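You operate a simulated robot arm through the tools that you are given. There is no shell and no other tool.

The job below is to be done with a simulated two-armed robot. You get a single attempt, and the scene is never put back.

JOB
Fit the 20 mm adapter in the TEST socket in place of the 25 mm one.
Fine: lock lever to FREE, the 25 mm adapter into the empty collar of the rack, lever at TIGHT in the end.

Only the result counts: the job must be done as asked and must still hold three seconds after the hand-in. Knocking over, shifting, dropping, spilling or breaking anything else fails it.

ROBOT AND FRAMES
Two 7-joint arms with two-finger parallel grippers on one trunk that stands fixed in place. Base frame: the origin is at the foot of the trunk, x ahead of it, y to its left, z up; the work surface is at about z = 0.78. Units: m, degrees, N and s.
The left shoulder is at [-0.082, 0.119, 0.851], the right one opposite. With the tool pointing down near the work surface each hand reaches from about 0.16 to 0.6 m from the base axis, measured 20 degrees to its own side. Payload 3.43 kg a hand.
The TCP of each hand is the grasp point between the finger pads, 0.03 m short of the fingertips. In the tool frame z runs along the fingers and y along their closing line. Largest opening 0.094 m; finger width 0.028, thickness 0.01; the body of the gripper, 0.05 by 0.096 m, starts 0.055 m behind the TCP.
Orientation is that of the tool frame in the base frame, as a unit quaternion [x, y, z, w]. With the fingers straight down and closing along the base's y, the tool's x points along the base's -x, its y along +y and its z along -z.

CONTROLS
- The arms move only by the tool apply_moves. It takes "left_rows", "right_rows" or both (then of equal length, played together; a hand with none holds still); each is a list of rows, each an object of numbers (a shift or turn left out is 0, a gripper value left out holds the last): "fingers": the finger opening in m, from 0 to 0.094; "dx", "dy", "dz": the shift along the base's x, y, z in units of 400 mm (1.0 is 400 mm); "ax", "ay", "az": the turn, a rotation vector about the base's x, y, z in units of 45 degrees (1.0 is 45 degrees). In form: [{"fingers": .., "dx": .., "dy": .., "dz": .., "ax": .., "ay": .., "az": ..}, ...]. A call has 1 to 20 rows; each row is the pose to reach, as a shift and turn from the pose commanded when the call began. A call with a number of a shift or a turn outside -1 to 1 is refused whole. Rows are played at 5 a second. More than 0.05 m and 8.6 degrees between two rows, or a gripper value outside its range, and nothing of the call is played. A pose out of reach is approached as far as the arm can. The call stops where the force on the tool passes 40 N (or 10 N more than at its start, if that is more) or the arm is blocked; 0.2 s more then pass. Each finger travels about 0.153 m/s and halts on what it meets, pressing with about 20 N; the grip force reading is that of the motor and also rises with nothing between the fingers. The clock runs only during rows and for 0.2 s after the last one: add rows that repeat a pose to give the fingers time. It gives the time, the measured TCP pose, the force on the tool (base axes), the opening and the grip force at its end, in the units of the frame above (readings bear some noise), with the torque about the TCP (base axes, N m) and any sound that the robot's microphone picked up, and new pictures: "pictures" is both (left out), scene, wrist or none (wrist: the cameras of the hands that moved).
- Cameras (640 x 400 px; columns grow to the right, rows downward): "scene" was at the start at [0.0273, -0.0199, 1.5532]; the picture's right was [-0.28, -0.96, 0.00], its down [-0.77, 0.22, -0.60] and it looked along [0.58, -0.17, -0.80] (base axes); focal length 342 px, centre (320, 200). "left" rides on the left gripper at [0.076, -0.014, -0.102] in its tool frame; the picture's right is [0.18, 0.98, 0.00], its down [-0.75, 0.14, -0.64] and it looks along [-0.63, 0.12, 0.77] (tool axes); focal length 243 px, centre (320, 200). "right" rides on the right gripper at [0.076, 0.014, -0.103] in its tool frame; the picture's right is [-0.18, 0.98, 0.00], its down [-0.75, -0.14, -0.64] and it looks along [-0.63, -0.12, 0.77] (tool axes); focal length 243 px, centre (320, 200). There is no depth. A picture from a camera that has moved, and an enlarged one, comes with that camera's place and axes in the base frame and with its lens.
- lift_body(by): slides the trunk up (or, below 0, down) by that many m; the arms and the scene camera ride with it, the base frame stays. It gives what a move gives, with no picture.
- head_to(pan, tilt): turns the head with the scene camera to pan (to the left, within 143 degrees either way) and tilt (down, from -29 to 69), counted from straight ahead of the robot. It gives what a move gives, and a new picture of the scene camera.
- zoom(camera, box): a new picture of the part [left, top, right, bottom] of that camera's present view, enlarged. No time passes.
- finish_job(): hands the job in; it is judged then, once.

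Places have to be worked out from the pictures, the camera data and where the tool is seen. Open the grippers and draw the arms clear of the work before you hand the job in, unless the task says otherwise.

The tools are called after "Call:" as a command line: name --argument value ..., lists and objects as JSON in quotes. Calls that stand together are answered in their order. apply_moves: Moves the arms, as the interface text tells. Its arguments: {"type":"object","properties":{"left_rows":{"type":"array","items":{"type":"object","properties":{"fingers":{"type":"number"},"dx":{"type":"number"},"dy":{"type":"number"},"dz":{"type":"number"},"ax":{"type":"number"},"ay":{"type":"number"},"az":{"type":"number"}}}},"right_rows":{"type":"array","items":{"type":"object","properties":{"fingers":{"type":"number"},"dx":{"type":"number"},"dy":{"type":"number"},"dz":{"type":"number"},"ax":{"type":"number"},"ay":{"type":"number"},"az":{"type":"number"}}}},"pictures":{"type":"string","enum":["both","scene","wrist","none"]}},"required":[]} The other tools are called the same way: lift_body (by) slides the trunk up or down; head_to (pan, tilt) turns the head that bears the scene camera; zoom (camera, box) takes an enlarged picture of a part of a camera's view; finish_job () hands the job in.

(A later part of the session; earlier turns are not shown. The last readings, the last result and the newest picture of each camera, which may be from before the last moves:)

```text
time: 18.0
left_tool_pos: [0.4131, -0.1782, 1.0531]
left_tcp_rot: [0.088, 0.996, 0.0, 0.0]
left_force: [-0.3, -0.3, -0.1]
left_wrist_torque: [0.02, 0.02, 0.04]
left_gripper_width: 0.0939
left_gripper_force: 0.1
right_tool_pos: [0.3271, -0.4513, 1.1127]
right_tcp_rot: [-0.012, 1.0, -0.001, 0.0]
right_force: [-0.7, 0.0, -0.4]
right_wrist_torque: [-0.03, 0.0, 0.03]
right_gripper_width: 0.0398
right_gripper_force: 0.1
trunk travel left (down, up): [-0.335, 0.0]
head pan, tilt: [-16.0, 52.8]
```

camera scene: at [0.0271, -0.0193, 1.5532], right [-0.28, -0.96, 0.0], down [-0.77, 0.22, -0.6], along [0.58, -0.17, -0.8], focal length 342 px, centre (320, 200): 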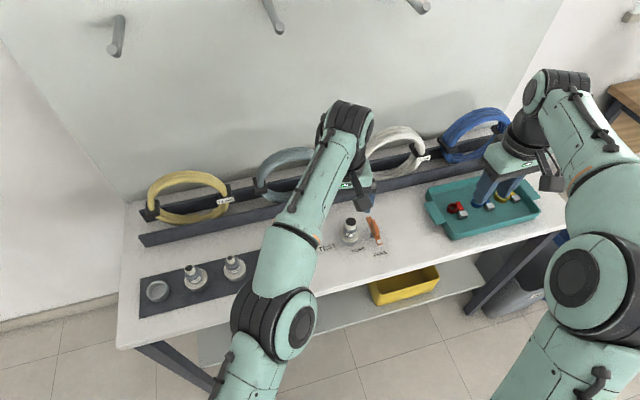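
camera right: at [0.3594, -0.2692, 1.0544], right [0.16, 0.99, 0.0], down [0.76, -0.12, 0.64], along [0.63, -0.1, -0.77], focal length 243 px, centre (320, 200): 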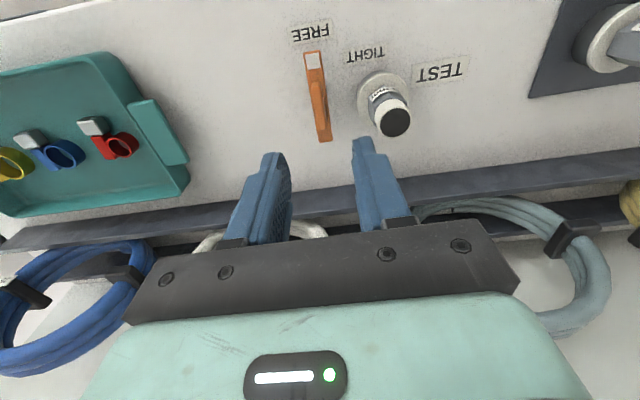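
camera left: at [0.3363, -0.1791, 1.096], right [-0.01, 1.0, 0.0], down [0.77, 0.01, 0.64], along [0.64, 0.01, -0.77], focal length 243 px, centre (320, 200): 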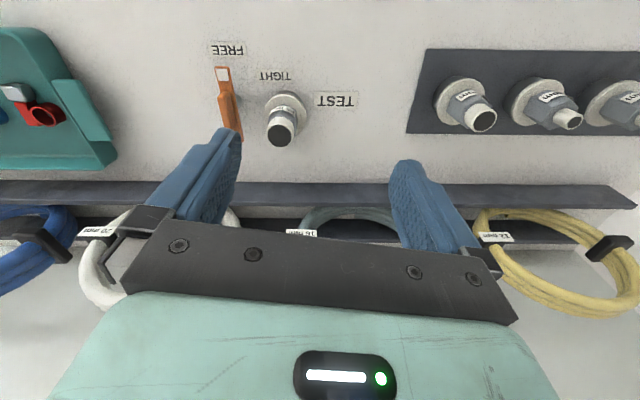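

I'll lower straight down to about z 0.955 to see the resulting pose.

Call:
apply_moves --left_rows '[{"dz": -0.1}, {"dz": -0.2}, {"dz": -0.25}, {"dz": -0.25}]' --pictures "wrist"

Call:
zoom --camera "left" --box '[200, 20, 360, 140]'

```text
time: 19.0
left_tool_pos: [0.4126, -0.1787, 0.9505]
left_tcp_rot: [0.087, 0.996, -0.001, 0.0]
left_force: [0.3, 0.1, 0.5]
left_wrist_torque: [0.01, -0.01, 0.01]
left_gripper_width: 0.0938
left_gripper_force: 0.0
right_tool_pos: [0.3289, -0.4518, 1.1129]
right_tcp_rot: [-0.011, 1.0, 0.0, 0.0]
right_force: [0.4, 0.4, -0.7]
right_wrist_torque: [-0.02, -0.01, 0.01]
right_gripper_width: 0.04
right_gripper_force: 0.0
trunk travel left (down, up): [-0.335, 0.0]
head pan, tilt: [-16.0, 52.8]
camera left: at [0.3342, -0.1808, 1.0516], right [-0.01, 1.0, 0.0], down [0.77, 0.01, 0.64], along [0.64, 0.01, -0.77], focal length 243 px, centre (320, 200)
```

left: 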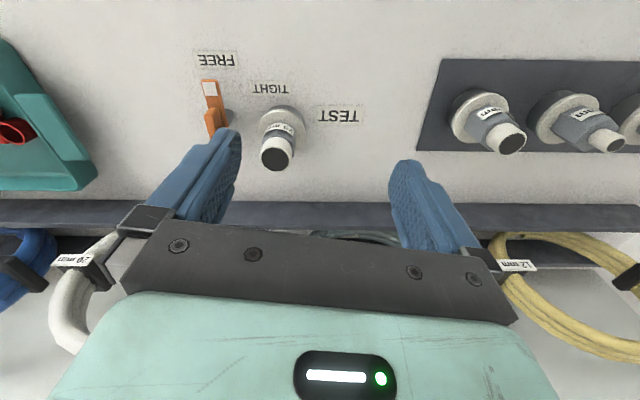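

```text
3.33 times, centred on (280, 80) of left
camera zoom: at [0.3342, -0.1808, 1.0516], right [-0.01, 1.0, 0.0], down [0.77, 0.01, 0.64], along [0.64, 0.01, -0.77], focal length 809 px, centre (453, 600)
```

zoom: 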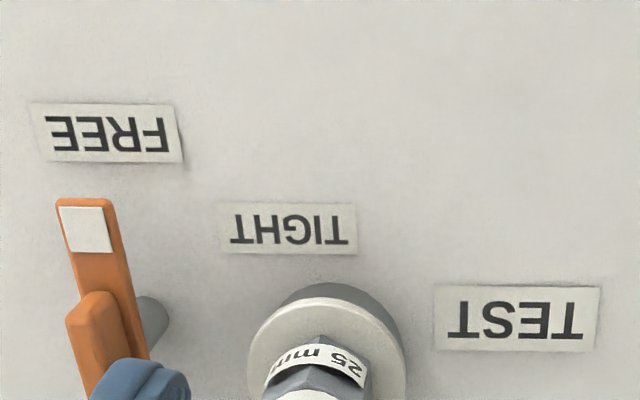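

Call:
zoom --camera "left" --box '[240, 90, 320, 180]'

Call:
zoom --camera "scene" --box '[300, 180, 420, 275]'

```text
4.44 times, centred on (280, 135) of left
camera zoom: at [0.3342, -0.1808, 1.0516], right [-0.01, 1.0, 0.0], down [0.77, 0.01, 0.64], along [0.64, 0.01, -0.77], focal length 1078 px, centre (498, 489)
```

zoom: 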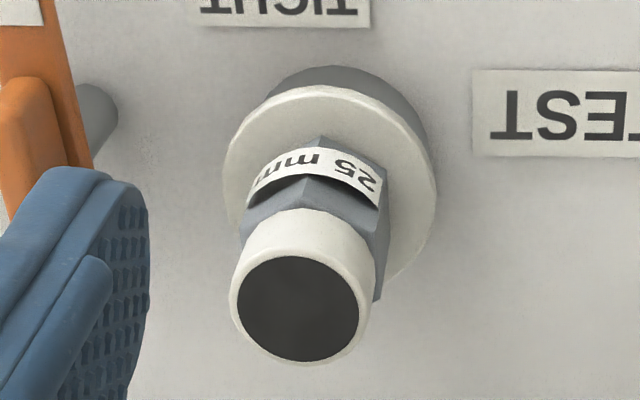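

```text
4.21 times, centred on (360, 228) of scene
camera zoom: at [0.0264, -0.0198, 1.6164], right [-0.28, -0.96, 0.0], down [-0.77, 0.22, -0.6], along [0.58, -0.17, -0.8], focal length 1441 px, centre (152, 84)
```

zoom: 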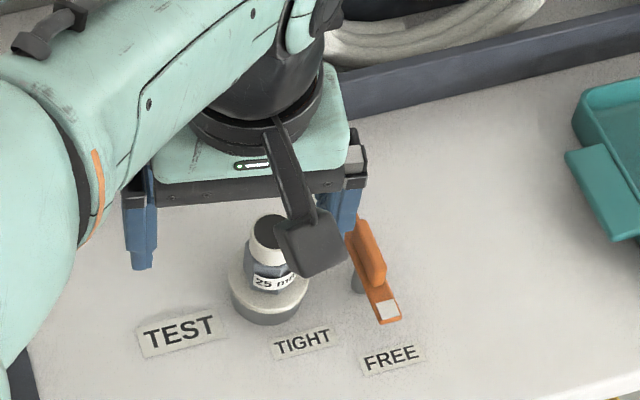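

Refined: 25 mm axis at about (0.447, -0.2195), flange top at about 0.806, hex up to about 0.832, nozzle top 0.861. I'll position directly above it with the fingers at 50 mm and check.

Call:
apply_moves --left_rows '[{"dx": 0.04, "dy": -0.05, "dz": -0.02, "fingers": 0.05}, {"dx": 0.0853, "dy": -0.1025, "dz": -0.045}, {"dx": 0.0853, "dy": -0.1025, "dz": -0.045}, {"dx": 0.0853, "dy": -0.1025, "dz": -0.045}]' --pictures "both"

Call:
zoom --camera "left" --box '[220, 40, 420, 220]'

Call:
zoom --camera "scene" --box '[300, 180, 420, 275]'

```text
time: 20.0
left_tool_pos: [0.4461, -0.2196, 0.931]
left_tcp_rot: [0.087, 0.996, 0.0, 0.0]
left_force: [0.1, 0.3, 0.2]
left_wrist_torque: [-0.01, -0.01, -0.01]
left_gripper_width: 0.0499
left_gripper_force: 0.1
right_tool_pos: [0.3293, -0.452, 1.1133]
right_tcp_rot: [-0.011, 1.0, 0.001, 0.0]
right_force: [-0.9, -0.5, 1.3]
right_wrist_torque: [-0.01, 0.01, -0.03]
right_gripper_width: 0.0399
right_gripper_force: 0.1
trunk travel left (down, up): [-0.335, 0.0]
head pan, tilt: [-16.0, 52.8]
camera scene: at [0.0267, -0.0202, 1.6164], right [-0.28, -0.96, 0.0], down [-0.77, 0.22, -0.6], along [0.58, -0.17, -0.8], focal length 342 px, centre (320, 200)
camera left: at [0.3695, -0.2207, 1.0332], right [-0.01, 1.0, 0.0], down [0.77, 0.01, 0.64], along [0.64, 0.01, -0.77], focal length 243 px, centre (320, 200)
```

scene: 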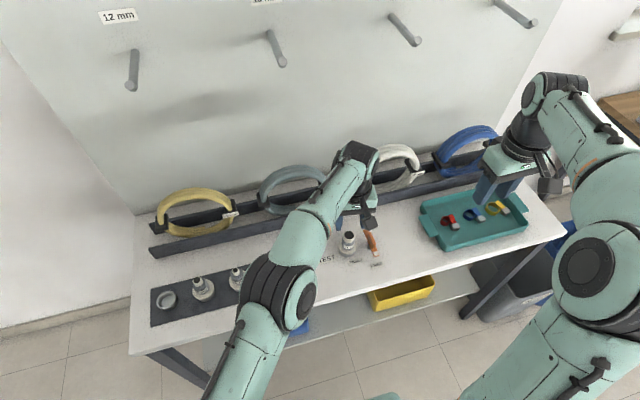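
left: 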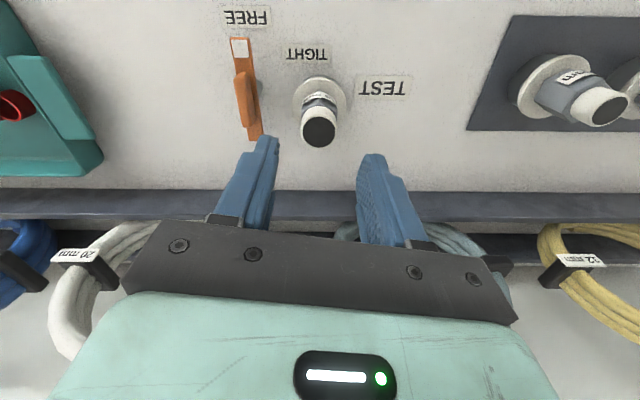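

```text
2.22 times, centred on (320, 130) of left
camera zoom: at [0.3695, -0.2207, 1.0332], right [-0.01, 1.0, 0.0], down [0.77, 0.01, 0.64], along [0.64, 0.01, -0.77], focal length 539 px, centre (320, 356)
```

zoom: 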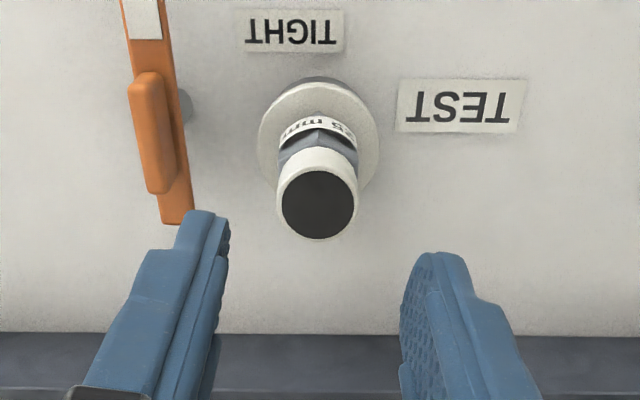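

```text
4.21 times, centred on (360, 228) of scene
camera zoom: at [0.0267, -0.0202, 1.6164], right [-0.28, -0.96, 0.0], down [-0.77, 0.22, -0.6], along [0.58, -0.17, -0.8], focal length 1441 px, centre (152, 84)
```

zoom: 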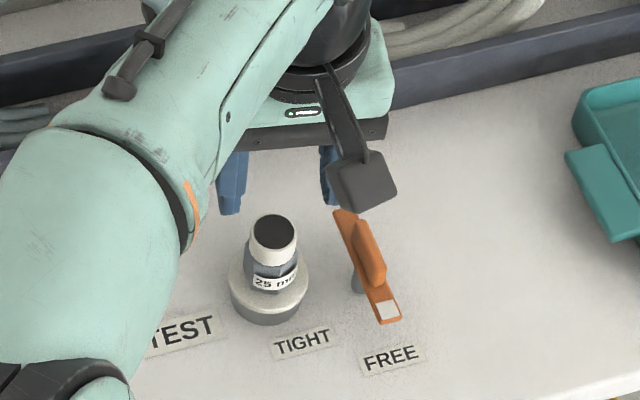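

The tool is centred on the adapter within a millimetre. I'll descend so the fingertips stop just above the flange, then close on the hex.

Call:
apply_moves --left_rows '[{"dz": -0.06}, {"dz": -0.12}, {"dz": -0.17}, {"dz": -0.2}, {"dz": -0.226}, {"dz": -0.226}, {"dz": -0.226, "fingers": 0.0}, {"dz": -0.226}, {"dz": -0.226}]' --pictures "both"

Call:
zoom --camera "left" --box '[220, 60, 420, 240]'

Call:
zoom --camera "scene" --box '[300, 180, 420, 275]'

```text
time: 22.0
left_tool_pos: [0.4484, -0.2194, 0.8441]
left_tcp_rot: [0.086, 0.996, 0.001, -0.001]
left_force: [0.4, 1.1, 0.3]
left_wrist_torque: [-0.02, 0.04, 0.04]
left_gripper_width: 0.0327
left_gripper_force: 20.1
right_tool_pos: [0.3278, -0.4517, 1.1126]
right_tcp_rot: [-0.011, 1.0, 0.001, 0.0]
right_force: [-0.3, 0.9, 0.4]
right_wrist_torque: [0.0, 0.0, 0.0]
right_gripper_width: 0.04
right_gripper_force: 0.0
trunk travel left (down, up): [-0.335, 0.0]
head pan, tilt: [-16.0, 52.8]
camera scene: at [0.0266, -0.0199, 1.6164], right [-0.28, -0.96, 0.0], down [-0.77, 0.22, -0.6], along [0.58, -0.17, -0.8], focal length 342 px, centre (320, 200)
camera left: at [0.3691, -0.2207, 0.946], right [-0.01, 1.0, 0.0], down [0.77, 0.01, 0.64], along [0.64, 0.01, -0.77], focal length 243 px, centre (320, 200)
```

scene: 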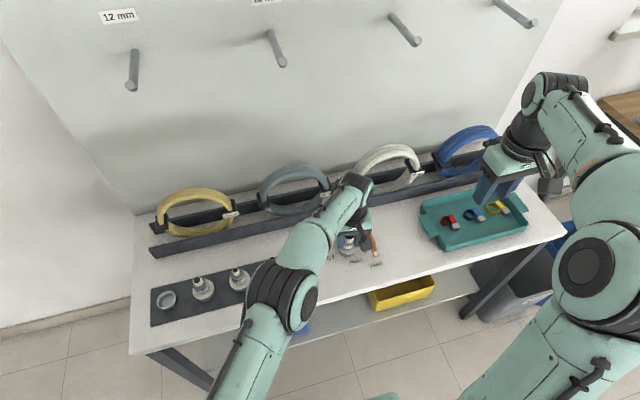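
left: 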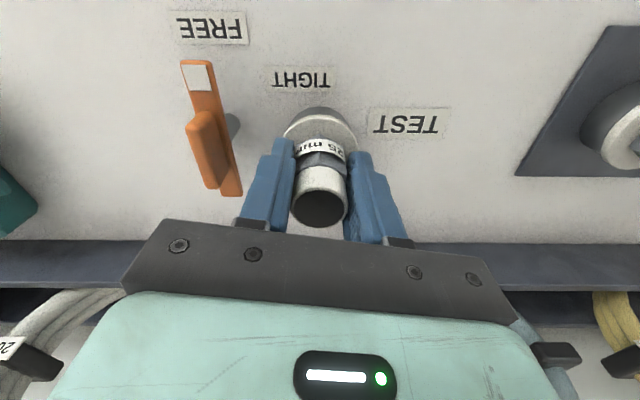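

```text
2.22 times, centred on (320, 150) of left
camera zoom: at [0.3691, -0.2207, 0.946], right [-0.01, 1.0, 0.0], down [0.77, 0.01, 0.64], along [0.64, 0.01, -0.77], focal length 539 px, centre (320, 311)
```

zoom: 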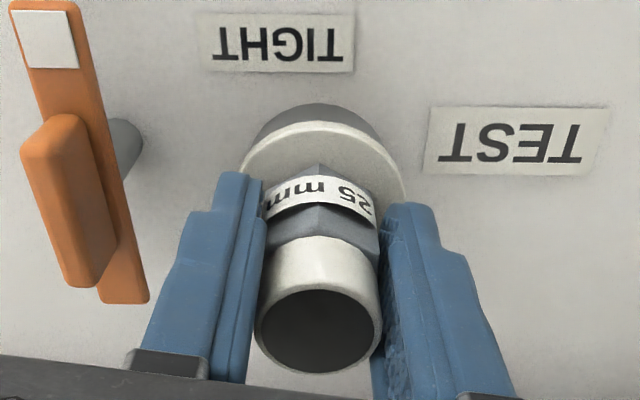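

```text
4.21 times, centred on (360, 228) of scene
camera zoom: at [0.0266, -0.0199, 1.6164], right [-0.28, -0.96, 0.0], down [-0.77, 0.22, -0.6], along [0.58, -0.17, -0.8], focal length 1441 px, centre (152, 84)
```

zoom: 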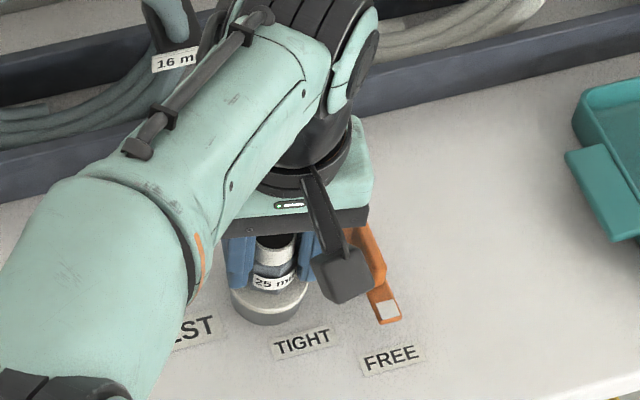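

The hex is gripped at 32.7 mm. I'll lift straight up slowly and watch the force.

Call:
apply_moves --left_rows '[{"dz": 0.0}, {"dz": 0.015}, {"dz": 0.03}, {"dz": 0.05}, {"dz": 0.075}, {"dz": 0.11}, {"dz": 0.15}, {"dz": 0.19}, {"dz": 0.215}, {"dz": 0.215}]' --pictures "both"

Call:
zoom --camera "left" --box '[220, 60, 420, 240]'

Call:
zoom --camera "scene" --box '[300, 180, 420, 275]'

```text
time: 24.2
left_tool_pos: [0.448, -0.2198, 0.9306]
left_tcp_rot: [0.087, 0.996, 0.0, 0.0]
left_force: [-0.2, 0.0, -1.0]
left_wrist_torque: [-0.01, 0.02, 0.0]
left_gripper_width: 0.0268
left_gripper_force: 20.4
right_tool_pos: [0.3277, -0.4515, 1.1126]
right_tcp_rot: [-0.012, 1.0, 0.0, 0.0]
right_force: [0.2, -0.4, 0.4]
right_wrist_torque: [0.01, -0.02, 0.02]
right_gripper_width: 0.0401
right_gripper_force: 0.0
trunk travel left (down, up): [-0.335, 0.0]
head pan, tilt: [-16.0, 52.8]
camera scene: at [0.0266, -0.02, 1.6164], right [-0.28, -0.96, 0.0], down [-0.77, 0.22, -0.6], along [0.58, -0.17, -0.8], focal length 342 px, centre (320, 200)
camera left: at [0.3691, -0.2215, 1.0325], right [-0.01, 1.0, 0.0], down [0.77, 0.01, 0.64], along [0.64, 0.01, -0.77], focal length 243 px, centre (320, 200)
```

scene: 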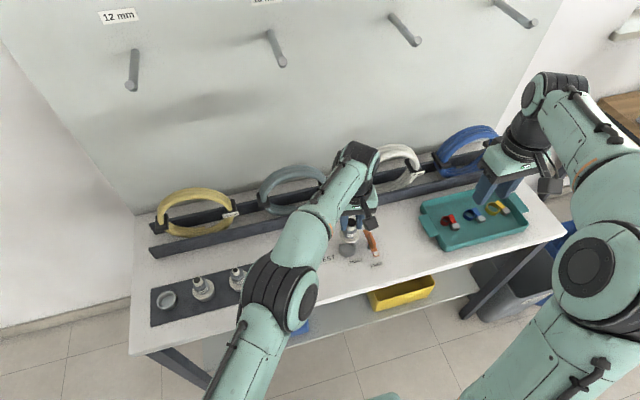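
left: 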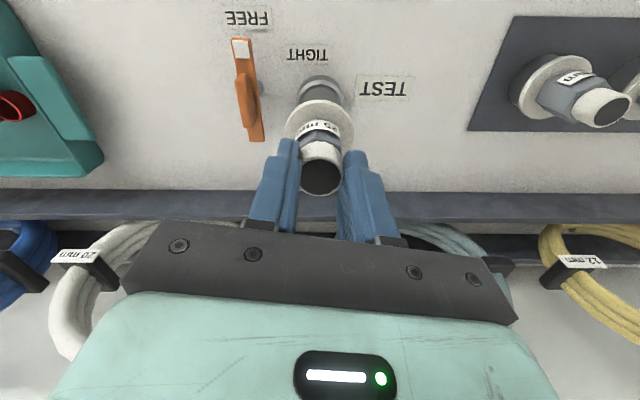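

```text
2.22 times, centred on (320, 150) of left
camera zoom: at [0.3691, -0.2215, 1.0325], right [-0.01, 1.0, 0.0], down [0.77, 0.01, 0.64], along [0.64, 0.01, -0.77], focal length 539 px, centre (320, 311)
```

zoom: 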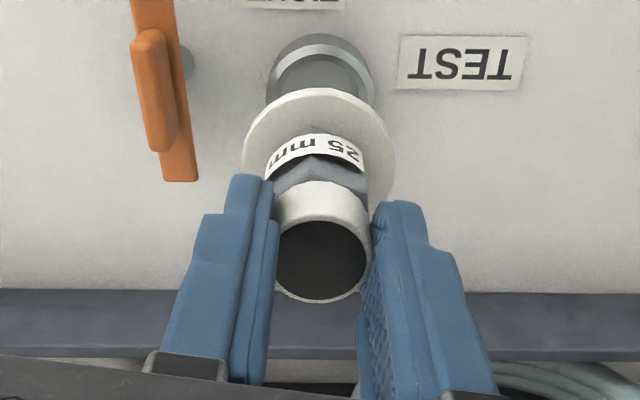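

```text
4.21 times, centred on (360, 228) of scene
camera zoom: at [0.0266, -0.02, 1.6164], right [-0.28, -0.96, 0.0], down [-0.77, 0.22, -0.6], along [0.58, -0.17, -0.8], focal length 1441 px, centre (152, 84)
```

zoom: 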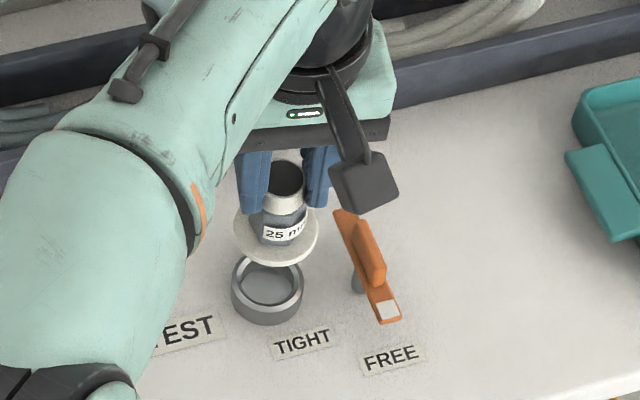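

The adapter is out of the socket, though the fingers slipped from the hex up onto the nozzle (26.8 mm wide, nozzle top about 13 mm below the TCP); it hangs upright and steady. I'll carry it gently back toward the robot and leftward, clear of the rack's other adapters.

Call:
apply_moves --left_rows '[{"dx": -0.04, "dy": 0.04, "dz": 0.05}, {"dx": -0.09, "dy": 0.09, "dz": 0.1}, {"dx": -0.15, "dy": 0.16, "dz": 0.14}, {"dx": -0.2, "dy": 0.24, "dz": 0.17}, {"dx": -0.24, "dy": 0.33, "dz": 0.175}, {"dx": -0.245, "dy": 0.43, "dz": 0.175}, {"dx": -0.245, "dy": 0.53, "dz": 0.175}, {"dx": -0.245, "dy": 0.63, "dz": 0.175}, {"dx": -0.245, "dy": 0.73, "dz": 0.175}, {"dx": -0.245, "dy": 0.83, "dz": 0.175}, {"dx": -0.245, "dy": 0.92, "dz": 0.175}, {"dx": -0.245, "dy": 0.98, "dz": 0.175}, {"dx": -0.245, "dy": 1.0, "dz": 0.175}, {"dx": -0.245, "dy": 1.0, "dz": 0.175}]' --pictures "both"

Call:
zoom --camera "left" --box '[220, 60, 420, 240]'

Call:
zoom --camera "scene" --box '[310, 200, 420, 275]'

```text
time: 27.2
left_tool_pos: [0.3504, 0.1801, 1.002]
left_tcp_rot: [0.086, 0.996, 0.0, 0.001]
left_force: [-0.3, 0.1, -0.8]
left_wrist_torque: [0.0, -0.01, 0.01]
left_gripper_width: 0.0263
left_gripper_force: 20.0
right_tool_pos: [0.3286, -0.4513, 1.1132]
right_tcp_rot: [-0.011, 1.0, 0.0, 0.0]
right_force: [0.3, -0.1, 0.6]
right_wrist_torque: [-0.01, 0.01, -0.03]
right_gripper_width: 0.04
right_gripper_force: 0.0
trunk travel left (down, up): [-0.335, 0.0]
head pan, tilt: [-16.0, 52.8]
camera scene: at [0.0266, -0.0199, 1.6164], right [-0.28, -0.96, 0.0], down [-0.77, 0.22, -0.6], along [0.58, -0.17, -0.8], focal length 342 px, centre (320, 200)
camera left: at [0.2726, 0.1787, 1.103], right [-0.01, 1.0, 0.0], down [0.77, 0.01, 0.64], along [0.64, 0.01, -0.77], focal length 243 px, centre (320, 200)
```

scene: 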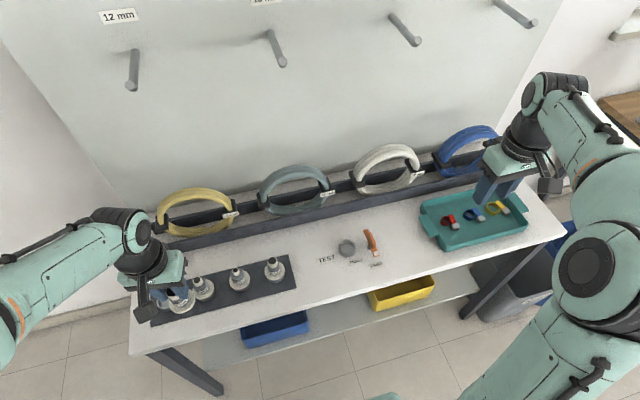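
left: 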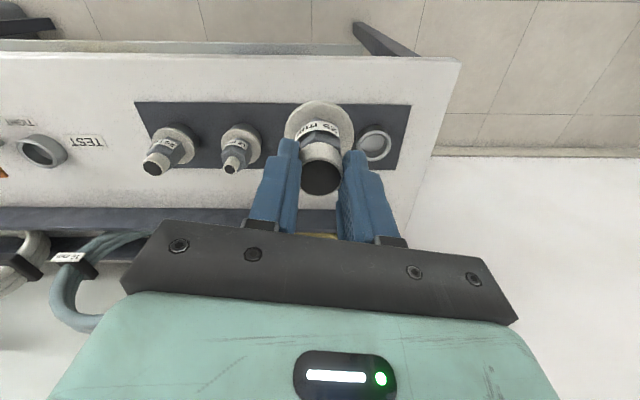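

```text
2.22 times, centred on (320, 150) of left
camera zoom: at [0.2726, 0.1787, 1.103], right [-0.01, 1.0, 0.0], down [0.77, 0.01, 0.64], along [0.64, 0.01, -0.77], focal length 539 px, centre (320, 311)
```

zoom: 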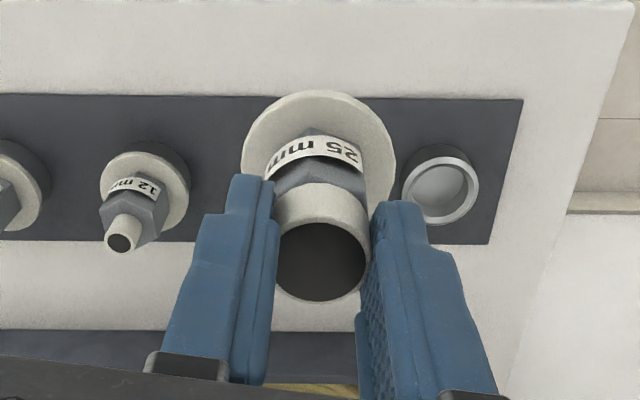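

```text
5.33 times, centred on (365, 238) of scene
camera zoom: at [0.0266, -0.0199, 1.6164], right [-0.28, -0.96, 0.0], down [-0.77, 0.22, -0.6], along [0.58, -0.17, -0.8], focal length 1826 px, centre (80, 0)
```

zoom: 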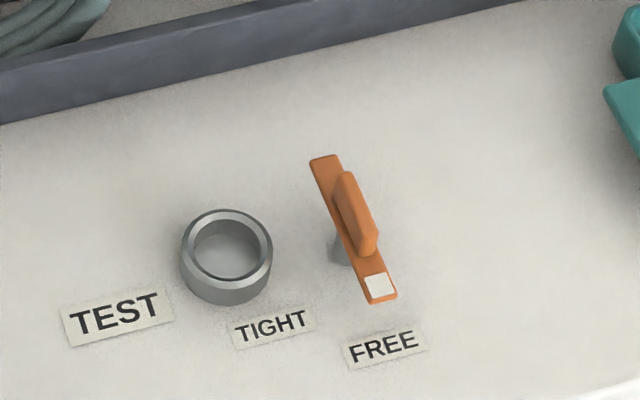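

The adapter is holding steady and the TEST socket is clear and undisturbed. The empty collar's rim centre works out at about (0.428, 0.255); I'll move above it, staying high.

Call:
apply_moves --left_rows '[{"dx": 0.05, "dy": 0.05, "dz": 0.0}, {"dx": 0.1, "dy": 0.1, "dz": -0.02}, {"dx": 0.15, "dy": 0.15, "dz": -0.06}, {"dx": 0.185, "dy": 0.18, "dz": -0.1}, {"dx": 0.195, "dy": 0.1875, "dz": -0.125}, {"dx": 0.195, "dy": 0.1875, "dz": -0.125}, {"dx": 0.195, "dy": 0.1875, "dz": -0.125}]' --pictures "both"

Call:
zoom --camera "left" --box '[220, 60, 420, 240]'

Call:
zoom --camera "scene" --box '[120, 230, 240, 330]'

```text
time: 28.8
left_tool_pos: [0.4268, 0.2558, 0.9497]
left_tcp_rot: [0.087, 0.996, 0.0, -0.001]
left_force: [-0.3, -0.6, -1.3]
left_wrist_torque: [0.0, 0.0, 0.0]
left_gripper_width: 0.0263
left_gripper_force: 20.1
right_tool_pos: [0.3275, -0.4517, 1.1124]
right_tcp_rot: [-0.012, 1.0, 0.0, 0.0]
right_force: [-0.1, -0.9, 0.9]
right_wrist_torque: [0.02, 0.02, 0.01]
right_gripper_width: 0.04
right_gripper_force: 0.0
trunk travel left (down, up): [-0.335, 0.0]
head pan, tilt: [-16.0, 52.8]
camera scene: at [0.0266, -0.0198, 1.6164], right [-0.28, -0.96, 0.0], down [-0.77, 0.22, -0.6], along [0.58, -0.17, -0.8], focal length 342 px, centre (320, 200)
camera left: at [0.3494, 0.2546, 1.052], right [-0.01, 1.0, 0.0], down [0.77, 0.01, 0.64], along [0.64, 0.01, -0.77], focal length 243 px, centre (320, 200)
```

scene: 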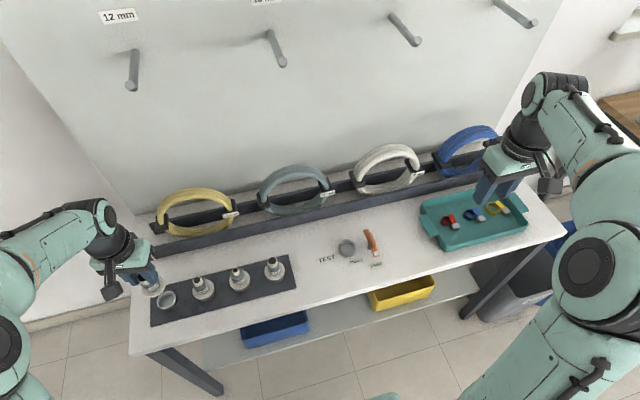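
left: 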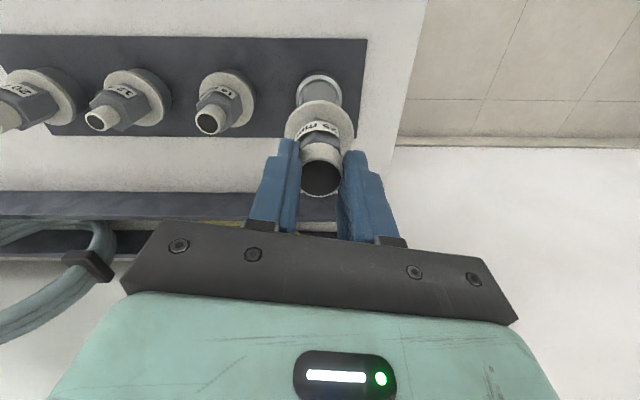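

```text
2.22 times, centred on (320, 150) of left
camera zoom: at [0.3494, 0.2546, 1.052], right [-0.01, 1.0, 0.0], down [0.77, 0.01, 0.64], along [0.64, 0.01, -0.77], focal length 539 px, centre (320, 311)
```

zoom: 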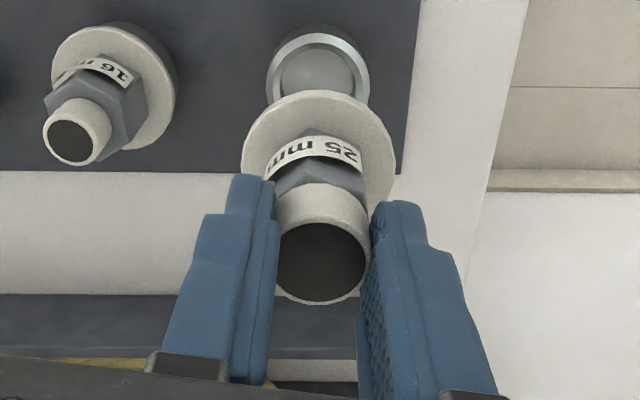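

```text
4.00 times, centred on (180, 280) of scene
camera zoom: at [0.0266, -0.0198, 1.6164], right [-0.28, -0.96, 0.0], down [-0.77, 0.22, -0.6], along [0.58, -0.17, -0.8], focal length 1369 px, centre (880, -120)
```

zoom: 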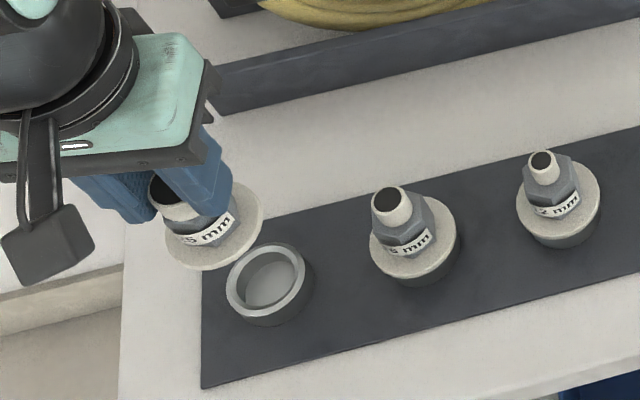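

I want a better measure of how the adapter sits in the grip before inserting, so I'll zoom tighter.

Call:
zoom --camera "left" --box '[270, 60, 370, 210]'

Call:
zoom --camera "scene" --box '[130, 260, 190, 320]'

```text
2.67 times, centred on (320, 135) of left
camera zoom: at [0.3494, 0.2546, 1.052], right [-0.01, 1.0, 0.0], down [0.77, 0.01, 0.64], along [0.64, 0.01, -0.77], focal length 647 px, centre (320, 373)
```

zoom: 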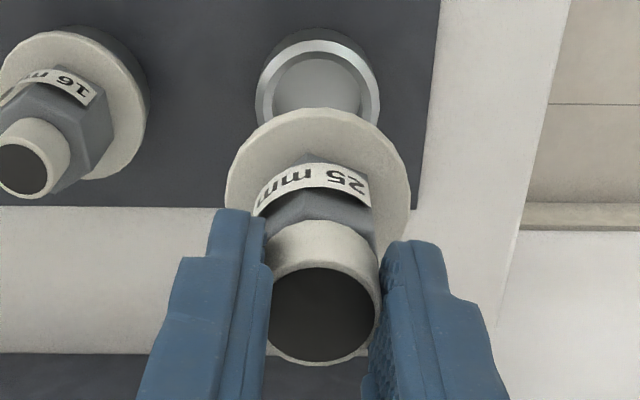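

```text
6.67 times, centred on (160, 290) of scene
camera zoom: at [0.0266, -0.0198, 1.6164], right [-0.28, -0.96, 0.0], down [-0.77, 0.22, -0.6], along [0.58, -0.17, -0.8], focal length 2282 px, centre (1387, -400)
```

zoom: 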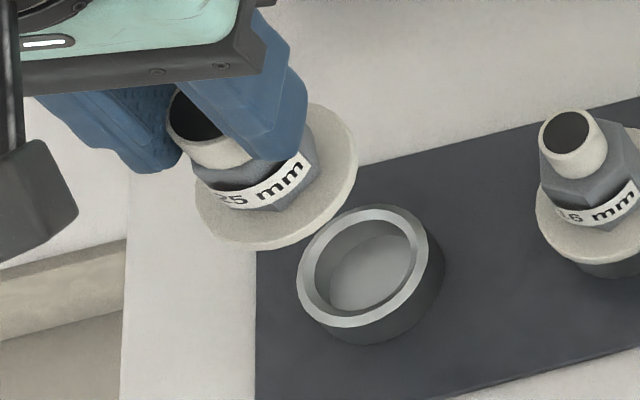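

Using the scene camera, the adapter hangs vertically with its axis at about (0.428, 0.2555), nearly over the collar. I'll lower by 30 mm and re-check alignment closer in.

Call:
apply_moves --left_rows '[{"dz": -0.04}, {"dz": -0.075}, {"dz": -0.075}, {"dz": -0.075}]' --pictures "wrist"

Call:
zoom --camera "left" --box '[270, 60, 370, 210]'

Call:
zoom --camera "scene" --box '[130, 265, 190, 325]'

```text
time: 29.8
left_tool_pos: [0.4273, 0.2562, 0.9204]
left_tcp_rot: [0.086, 0.996, 0.0, 0.0]
left_force: [-0.5, 0.3, -1.1]
left_wrist_torque: [0.03, -0.05, -0.05]
left_gripper_width: 0.0265
left_gripper_force: 20.2
right_tool_pos: [0.3287, -0.4517, 1.1135]
right_tcp_rot: [-0.012, 1.0, 0.0, -0.001]
right_force: [0.7, 0.8, 0.3]
right_wrist_torque: [0.02, -0.03, 0.01]
right_gripper_width: 0.04
right_gripper_force: 0.0
trunk travel left (down, up): [-0.335, 0.0]
head pan, tilt: [-16.0, 52.8]
camera left: at [0.3493, 0.2546, 1.0218], right [-0.01, 1.0, 0.0], down [0.77, 0.01, 0.64], along [0.64, 0.01, -0.77], focal length 243 px, centre (320, 200)
```

left: 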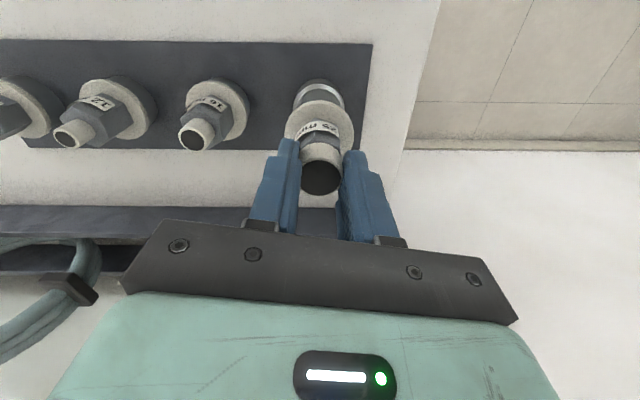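

```text
2.67 times, centred on (320, 135) of left
camera zoom: at [0.3493, 0.2546, 1.0218], right [-0.01, 1.0, 0.0], down [0.77, 0.01, 0.64], along [0.64, 0.01, -0.77], focal length 647 px, centre (320, 373)
```

zoom: 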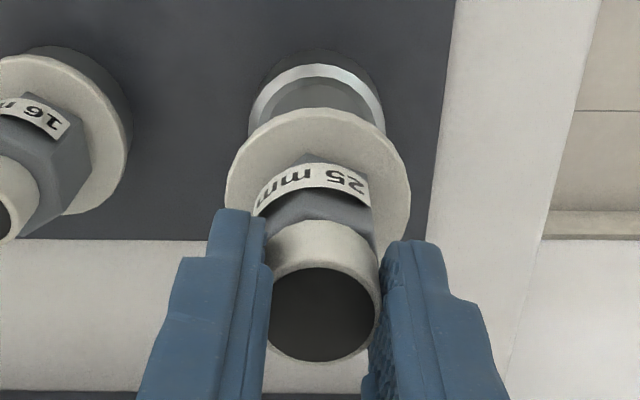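

```text
6.67 times, centred on (160, 295) of scene
camera zoom: at [0.0266, -0.0198, 1.6164], right [-0.28, -0.96, 0.0], down [-0.77, 0.22, -0.6], along [0.58, -0.17, -0.8], focal length 2282 px, centre (1387, -433)
```

zoom: 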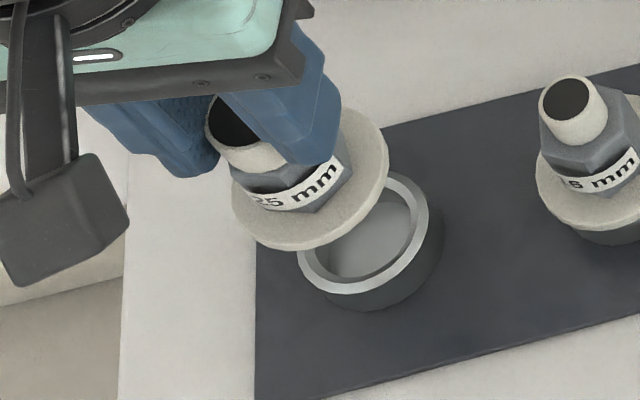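

Alignment agrees within about 1 mm from both cameras (the collar has a lead-in chamfer). I'll descend slowly and watch the forces.

Call:
apply_moves --left_rows '[{"dz": -0.015}, {"dz": -0.03}, {"dz": -0.045}, {"dz": -0.06}, {"dz": -0.072}, {"dz": -0.072}]' --pictures "wrist"

Call:
zoom --camera "left" --box '[270, 60, 370, 210]'

Call:
zoom --camera "scene" --box '[130, 265, 190, 325]'

```text
time: 31.2
left_tool_pos: [0.4265, 0.2553, 0.8924]
left_tcp_rot: [0.087, 0.996, -0.001, 0.0]
left_force: [-0.6, 0.0, -1.1]
left_wrist_torque: [-0.02, 0.02, 0.02]
left_gripper_width: 0.0264
left_gripper_force: 20.3
right_tool_pos: [0.3273, -0.4508, 1.1137]
right_tcp_rot: [-0.011, 1.0, 0.0, 0.0]
right_force: [-0.5, -0.1, -0.5]
right_wrist_torque: [-0.03, 0.0, -0.02]
right_gripper_width: 0.04
right_gripper_force: 0.0
trunk travel left (down, up): [-0.335, 0.0]
head pan, tilt: [-16.0, 52.8]
camera left: at [0.3496, 0.2539, 0.9937], right [-0.01, 1.0, 0.0], down [0.77, 0.01, 0.64], along [0.64, 0.01, -0.77], focal length 243 px, centre (320, 200)
```

left: 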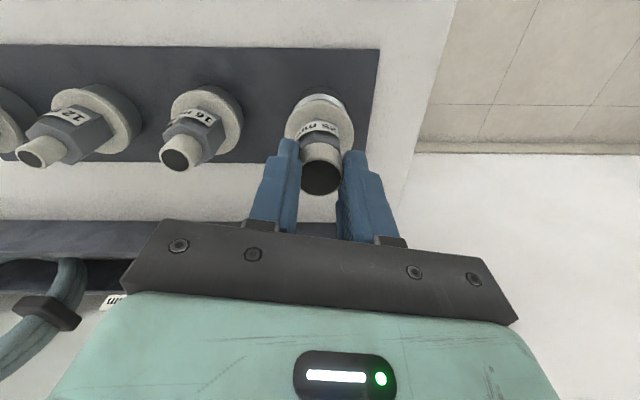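

```text
2.67 times, centred on (320, 135) of left
camera zoom: at [0.3496, 0.2539, 0.9937], right [-0.01, 1.0, 0.0], down [0.77, 0.01, 0.64], along [0.64, 0.01, -0.77], focal length 647 px, centre (320, 373)
```

zoom: 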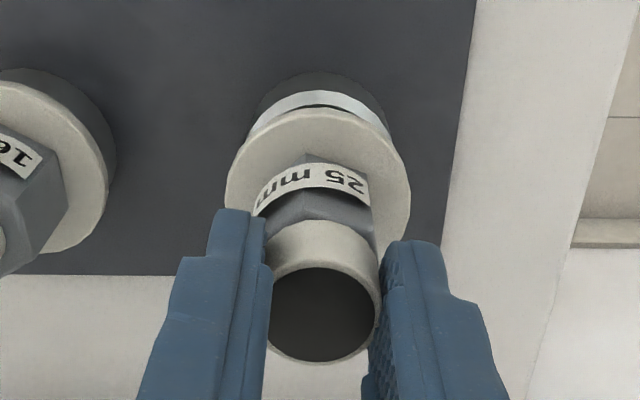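

```text
6.67 times, centred on (160, 295) of scene
camera zoom: at [0.0266, -0.0198, 1.6164], right [-0.28, -0.96, 0.0], down [-0.77, 0.22, -0.6], along [0.58, -0.17, -0.8], focal length 2282 px, centre (1387, -433)
```

zoom: 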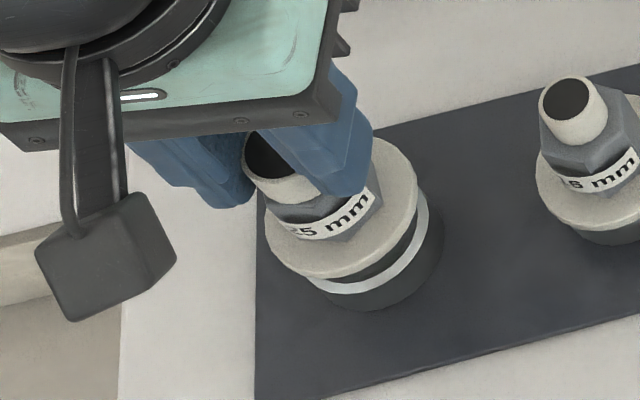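

The spigot is about to enter the collar and centring looks right. I'll continue down slowly.

Call:
apply_moves --left_rows '[{"dz": -0.008}, {"dz": -0.016}, {"dz": -0.024}, {"dz": -0.032}, {"dz": -0.04}, {"dz": -0.046}, {"dz": -0.052}, {"dz": -0.052}]' --pictures "wrist"

Call:
zoom --camera "left" --box '[270, 60, 370, 210]'

Call:
zoom --camera "scene" --box '[130, 265, 190, 325]'

```text
time: 33.0
left_tool_pos: [0.4284, 0.255, 0.8737]
left_tcp_rot: [0.087, 0.996, 0.001, 0.004]
left_force: [-4.6, 1.9, 35.8]
left_wrist_torque: [0.06, 0.14, -0.02]
left_gripper_width: 0.0262
left_gripper_force: 19.8
right_tool_pos: [0.3266, -0.4524, 1.113]
right_tcp_rot: [-0.011, 1.0, 0.001, 0.001]
right_force: [-0.3, 0.2, 1.0]
right_wrist_torque: [0.01, 0.01, 0.01]
right_gripper_width: 0.0401
right_gripper_force: 0.1
trunk travel left (down, up): [-0.335, 0.0]
head pan, tilt: [-16.0, 52.8]
camera left: at [0.3484, 0.2536, 0.9752], right [-0.01, 1.0, 0.0], down [0.76, 0.01, 0.65], along [0.65, 0.01, -0.76], focal length 243 px, centre (320, 200)
```

left: 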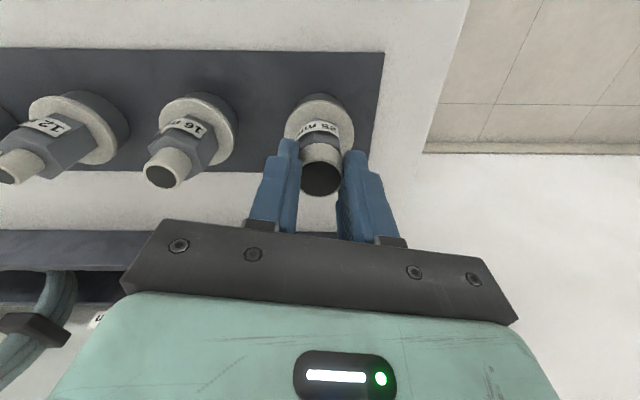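

```text
2.67 times, centred on (320, 135) of left
camera zoom: at [0.3484, 0.2536, 0.9752], right [-0.01, 1.0, 0.0], down [0.76, 0.01, 0.65], along [0.65, 0.01, -0.76], focal length 647 px, centre (320, 373)
```

zoom: 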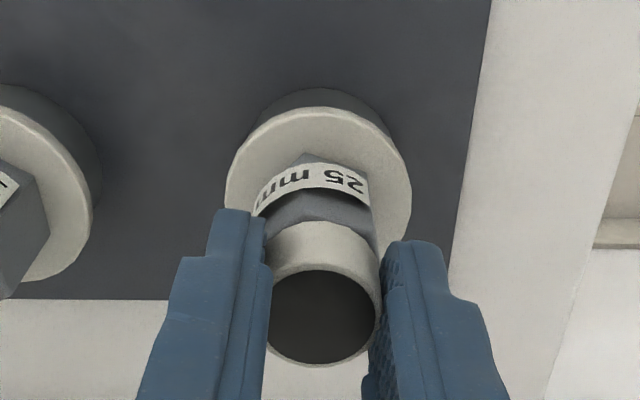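

```text
6.67 times, centred on (160, 295) of scene
camera zoom: at [0.0232, -0.0212, 1.6166], right [-0.28, -0.96, 0.0], down [-0.76, 0.22, -0.61], along [0.58, -0.17, -0.8], focal length 2282 px, centre (1387, -433)
```

zoom: 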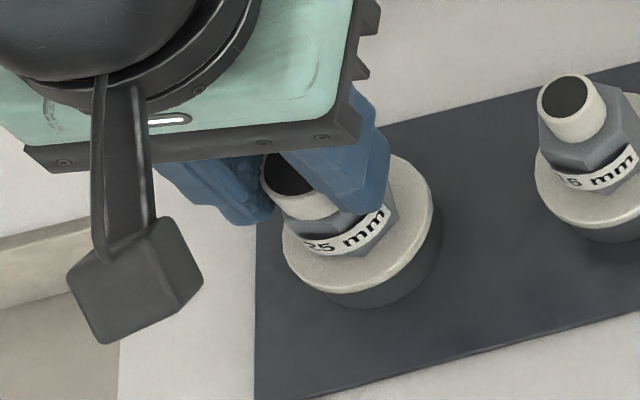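

Seated: contact force of 36 N at the predicted height, with the flange flush on the rim. I'll ease the load, open the fingers and rise straight up.

Call:
apply_moves --left_rows '[{"dz": 0.005}, {"dz": 0.005, "fingers": 0.045}, {"dz": 0.005}, {"dz": 0.03}, {"dz": 0.08}, {"dz": 0.15}, {"dz": 0.22}, {"dz": 0.22}]' --pictures "both"

Call:
zoom --camera "left" --box '[220, 60, 400, 180]'

Call:
zoom --camera "scene" --box '[130, 250, 300, 330]'

```text
time: 34.8
left_tool_pos: [0.4271, 0.2567, 0.9571]
left_tcp_rot: [0.087, 0.996, 0.0, 0.0]
left_force: [-0.8, 0.9, 0.0]
left_wrist_torque: [0.01, 0.02, 0.02]
left_gripper_width: 0.0448
left_gripper_force: 0.1
right_tool_pos: [0.3285, -0.4513, 1.1127]
right_tcp_rot: [-0.011, 1.0, 0.0, 0.0]
right_force: [-0.2, 0.9, 0.1]
right_wrist_torque: [-0.03, -0.02, 0.03]
right_gripper_width: 0.0401
right_gripper_force: 0.1
trunk travel left (down, up): [-0.335, 0.0]
head pan, tilt: [-16.0, 52.8]
camera scene: at [0.0267, -0.0198, 1.6164], right [-0.28, -0.96, 0.0], down [-0.77, 0.22, -0.6], along [0.58, -0.17, -0.8], focal length 342 px, centre (320, 200)
camera left: at [0.3488, 0.2556, 1.0595], right [-0.01, 1.0, 0.0], down [0.77, 0.01, 0.64], along [0.64, 0.01, -0.77], focal length 243 px, centre (320, 200)
```

scene: 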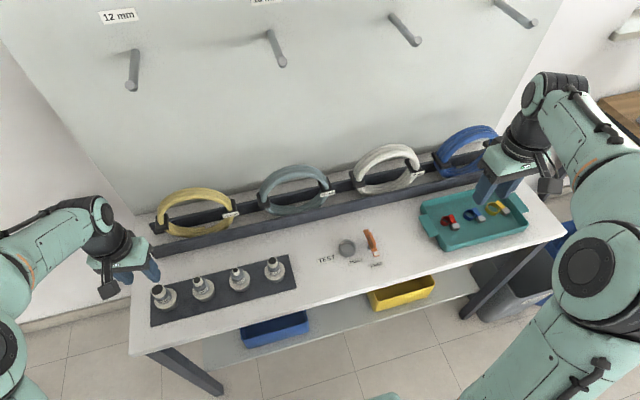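
left: 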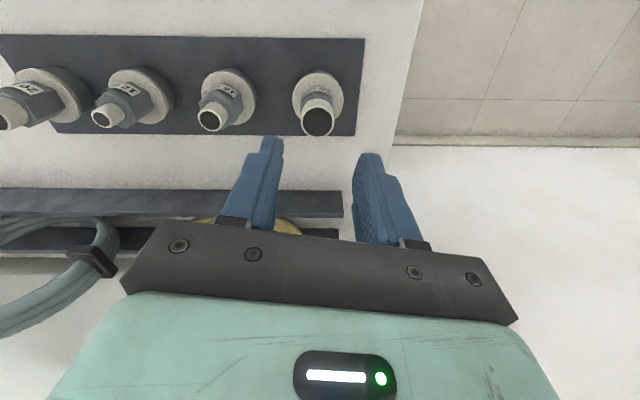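

```text
3.33 times, centred on (310, 120) of left
camera zoom: at [0.3488, 0.2556, 1.0595], right [-0.01, 1.0, 0.0], down [0.77, 0.01, 0.64], along [0.64, 0.01, -0.77], focal length 809 px, centre (353, 467)
```

zoom: 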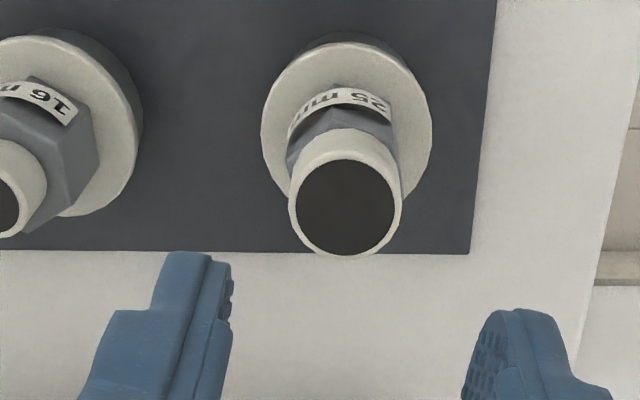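

```text
3.76 times, centred on (215, 290) of scene
camera zoom: at [0.0267, -0.0198, 1.6164], right [-0.28, -0.96, 0.0], down [-0.77, 0.22, -0.6], along [0.58, -0.17, -0.8], focal length 1289 px, centre (715, -139)
```

zoom: 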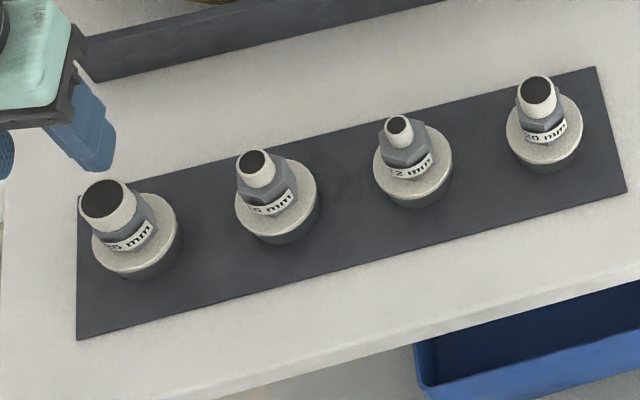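

The 25 mm adapter sits flush like its neighbours. Now I'll pull the left hand back up and bring the right hand over toward the 20 mm adapter at about (0.43, -0.014).

Call:
apply_moves --left_rows '[{"dz": 0.05}, {"dx": -0.03, "dy": 0.01, "dz": 0.1}, {"dx": -0.06, "dy": 0.03, "dz": 0.15}, {"dx": -0.1, "dy": 0.05, "dz": 0.2}, {"dx": -0.15, "dy": 0.07, "dz": 0.2}, {"dx": -0.2, "dy": 0.09, "dz": 0.2}, {"dx": -0.2, "dy": 0.1, "dz": 0.2}, {"dx": -0.2, "dy": 0.1, "dz": 0.2}, {"dx": -0.2, "dy": 0.1, "dz": 0.2}, {"dx": -0.2, "dy": 0.1, "dz": 0.2}]' --right_rows '[{"dx": 0.02, "dy": 0.1, "dz": 0.0, "fingers": 0.05}, {"dx": 0.04, "dy": 0.2, "dz": 0.0}, {"dx": 0.06, "dy": 0.3, "dz": -0.02}, {"dx": 0.08, "dy": 0.4, "dz": -0.05}, {"dx": 0.1, "dy": 0.5, "dz": -0.08}, {"dx": 0.12, "dy": 0.6, "dz": -0.12}, {"dx": 0.14, "dy": 0.7, "dz": -0.16}, {"dx": 0.16, "dy": 0.8, "dz": -0.2}, {"dx": 0.18, "dy": 0.9, "dz": -0.24}, {"dx": 0.18, "dy": 0.9, "dz": -0.24}]' --pictures "both"

Call:
zoom --camera "right" --box '[380, 40, 540, 160]'

```text
time: 37.0
left_tool_pos: [0.3477, 0.2952, 1.0392]
left_tcp_rot: [0.086, 0.996, 0.0, 0.0]
left_force: [0.3, 0.3, -0.8]
left_wrist_torque: [0.01, -0.01, -0.01]
left_gripper_width: 0.0453
left_gripper_force: 0.1
right_tool_pos: [0.3999, -0.0935, 1.0168]
right_tcp_rot: [-0.012, 1.0, 0.0, -0.001]
right_force: [-0.1, 0.2, 0.3]
right_wrist_torque: [0.02, 0.01, -0.02]
right_gripper_width: 0.05
right_gripper_force: 0.0
trunk travel left (down, up): [-0.335, 0.0]
head pan, tilt: [-16.0, 52.8]
camera scene: at [0.0261, -0.0205, 1.6163], right [-0.28, -0.96, 0.0], down [-0.77, 0.22, -0.6], along [0.58, -0.17, -0.8], focal length 342 px, centre (320, 200)
camera right: at [0.3232, -0.0814, 1.1188], right [0.16, 0.99, 0.0], down [0.76, -0.12, 0.64], along [0.63, -0.1, -0.77], focal length 243 px, centre (320, 200)
camera left: at [0.2694, 0.2939, 1.1402], right [-0.01, 1.0, 0.0], down [0.77, 0.01, 0.64], along [0.64, 0.01, -0.77], focal length 243 px, centre (320, 200)
```

scene: 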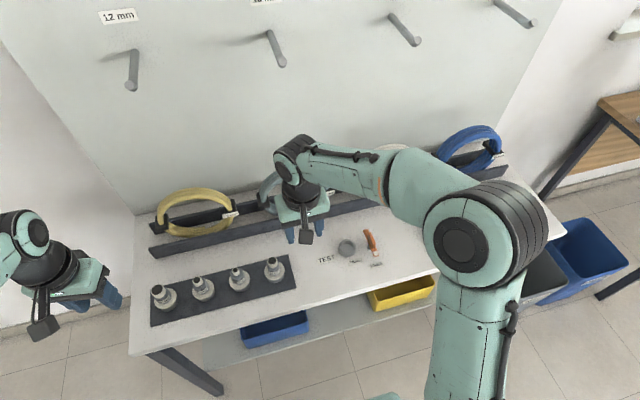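
right: 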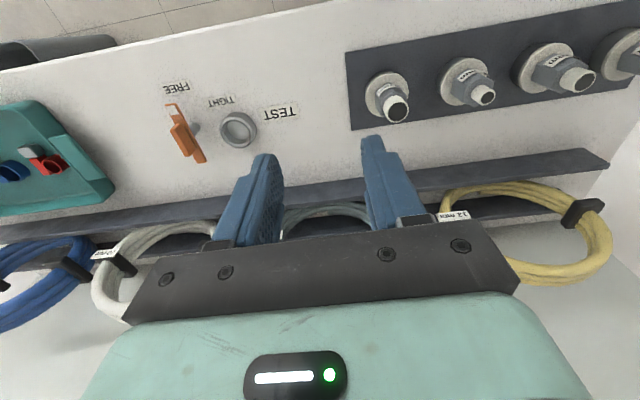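
left: 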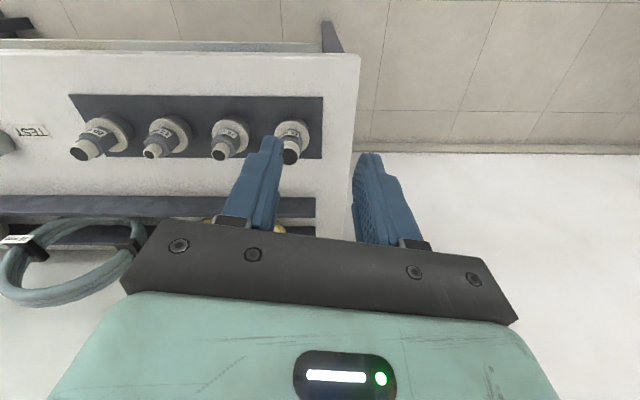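

```text
3.33 times, centred on (460, 100) of right
camera zoom: at [0.3232, -0.0814, 1.1188], right [0.16, 0.99, 0.0], down [0.76, -0.12, 0.64], along [0.63, -0.1, -0.77], focal length 809 px, centre (-147, 533)
```

zoom: 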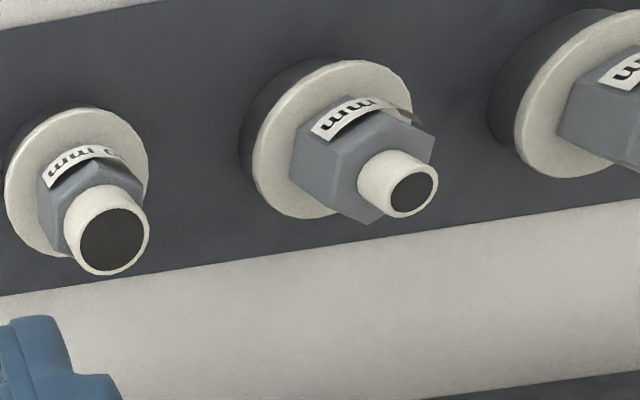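

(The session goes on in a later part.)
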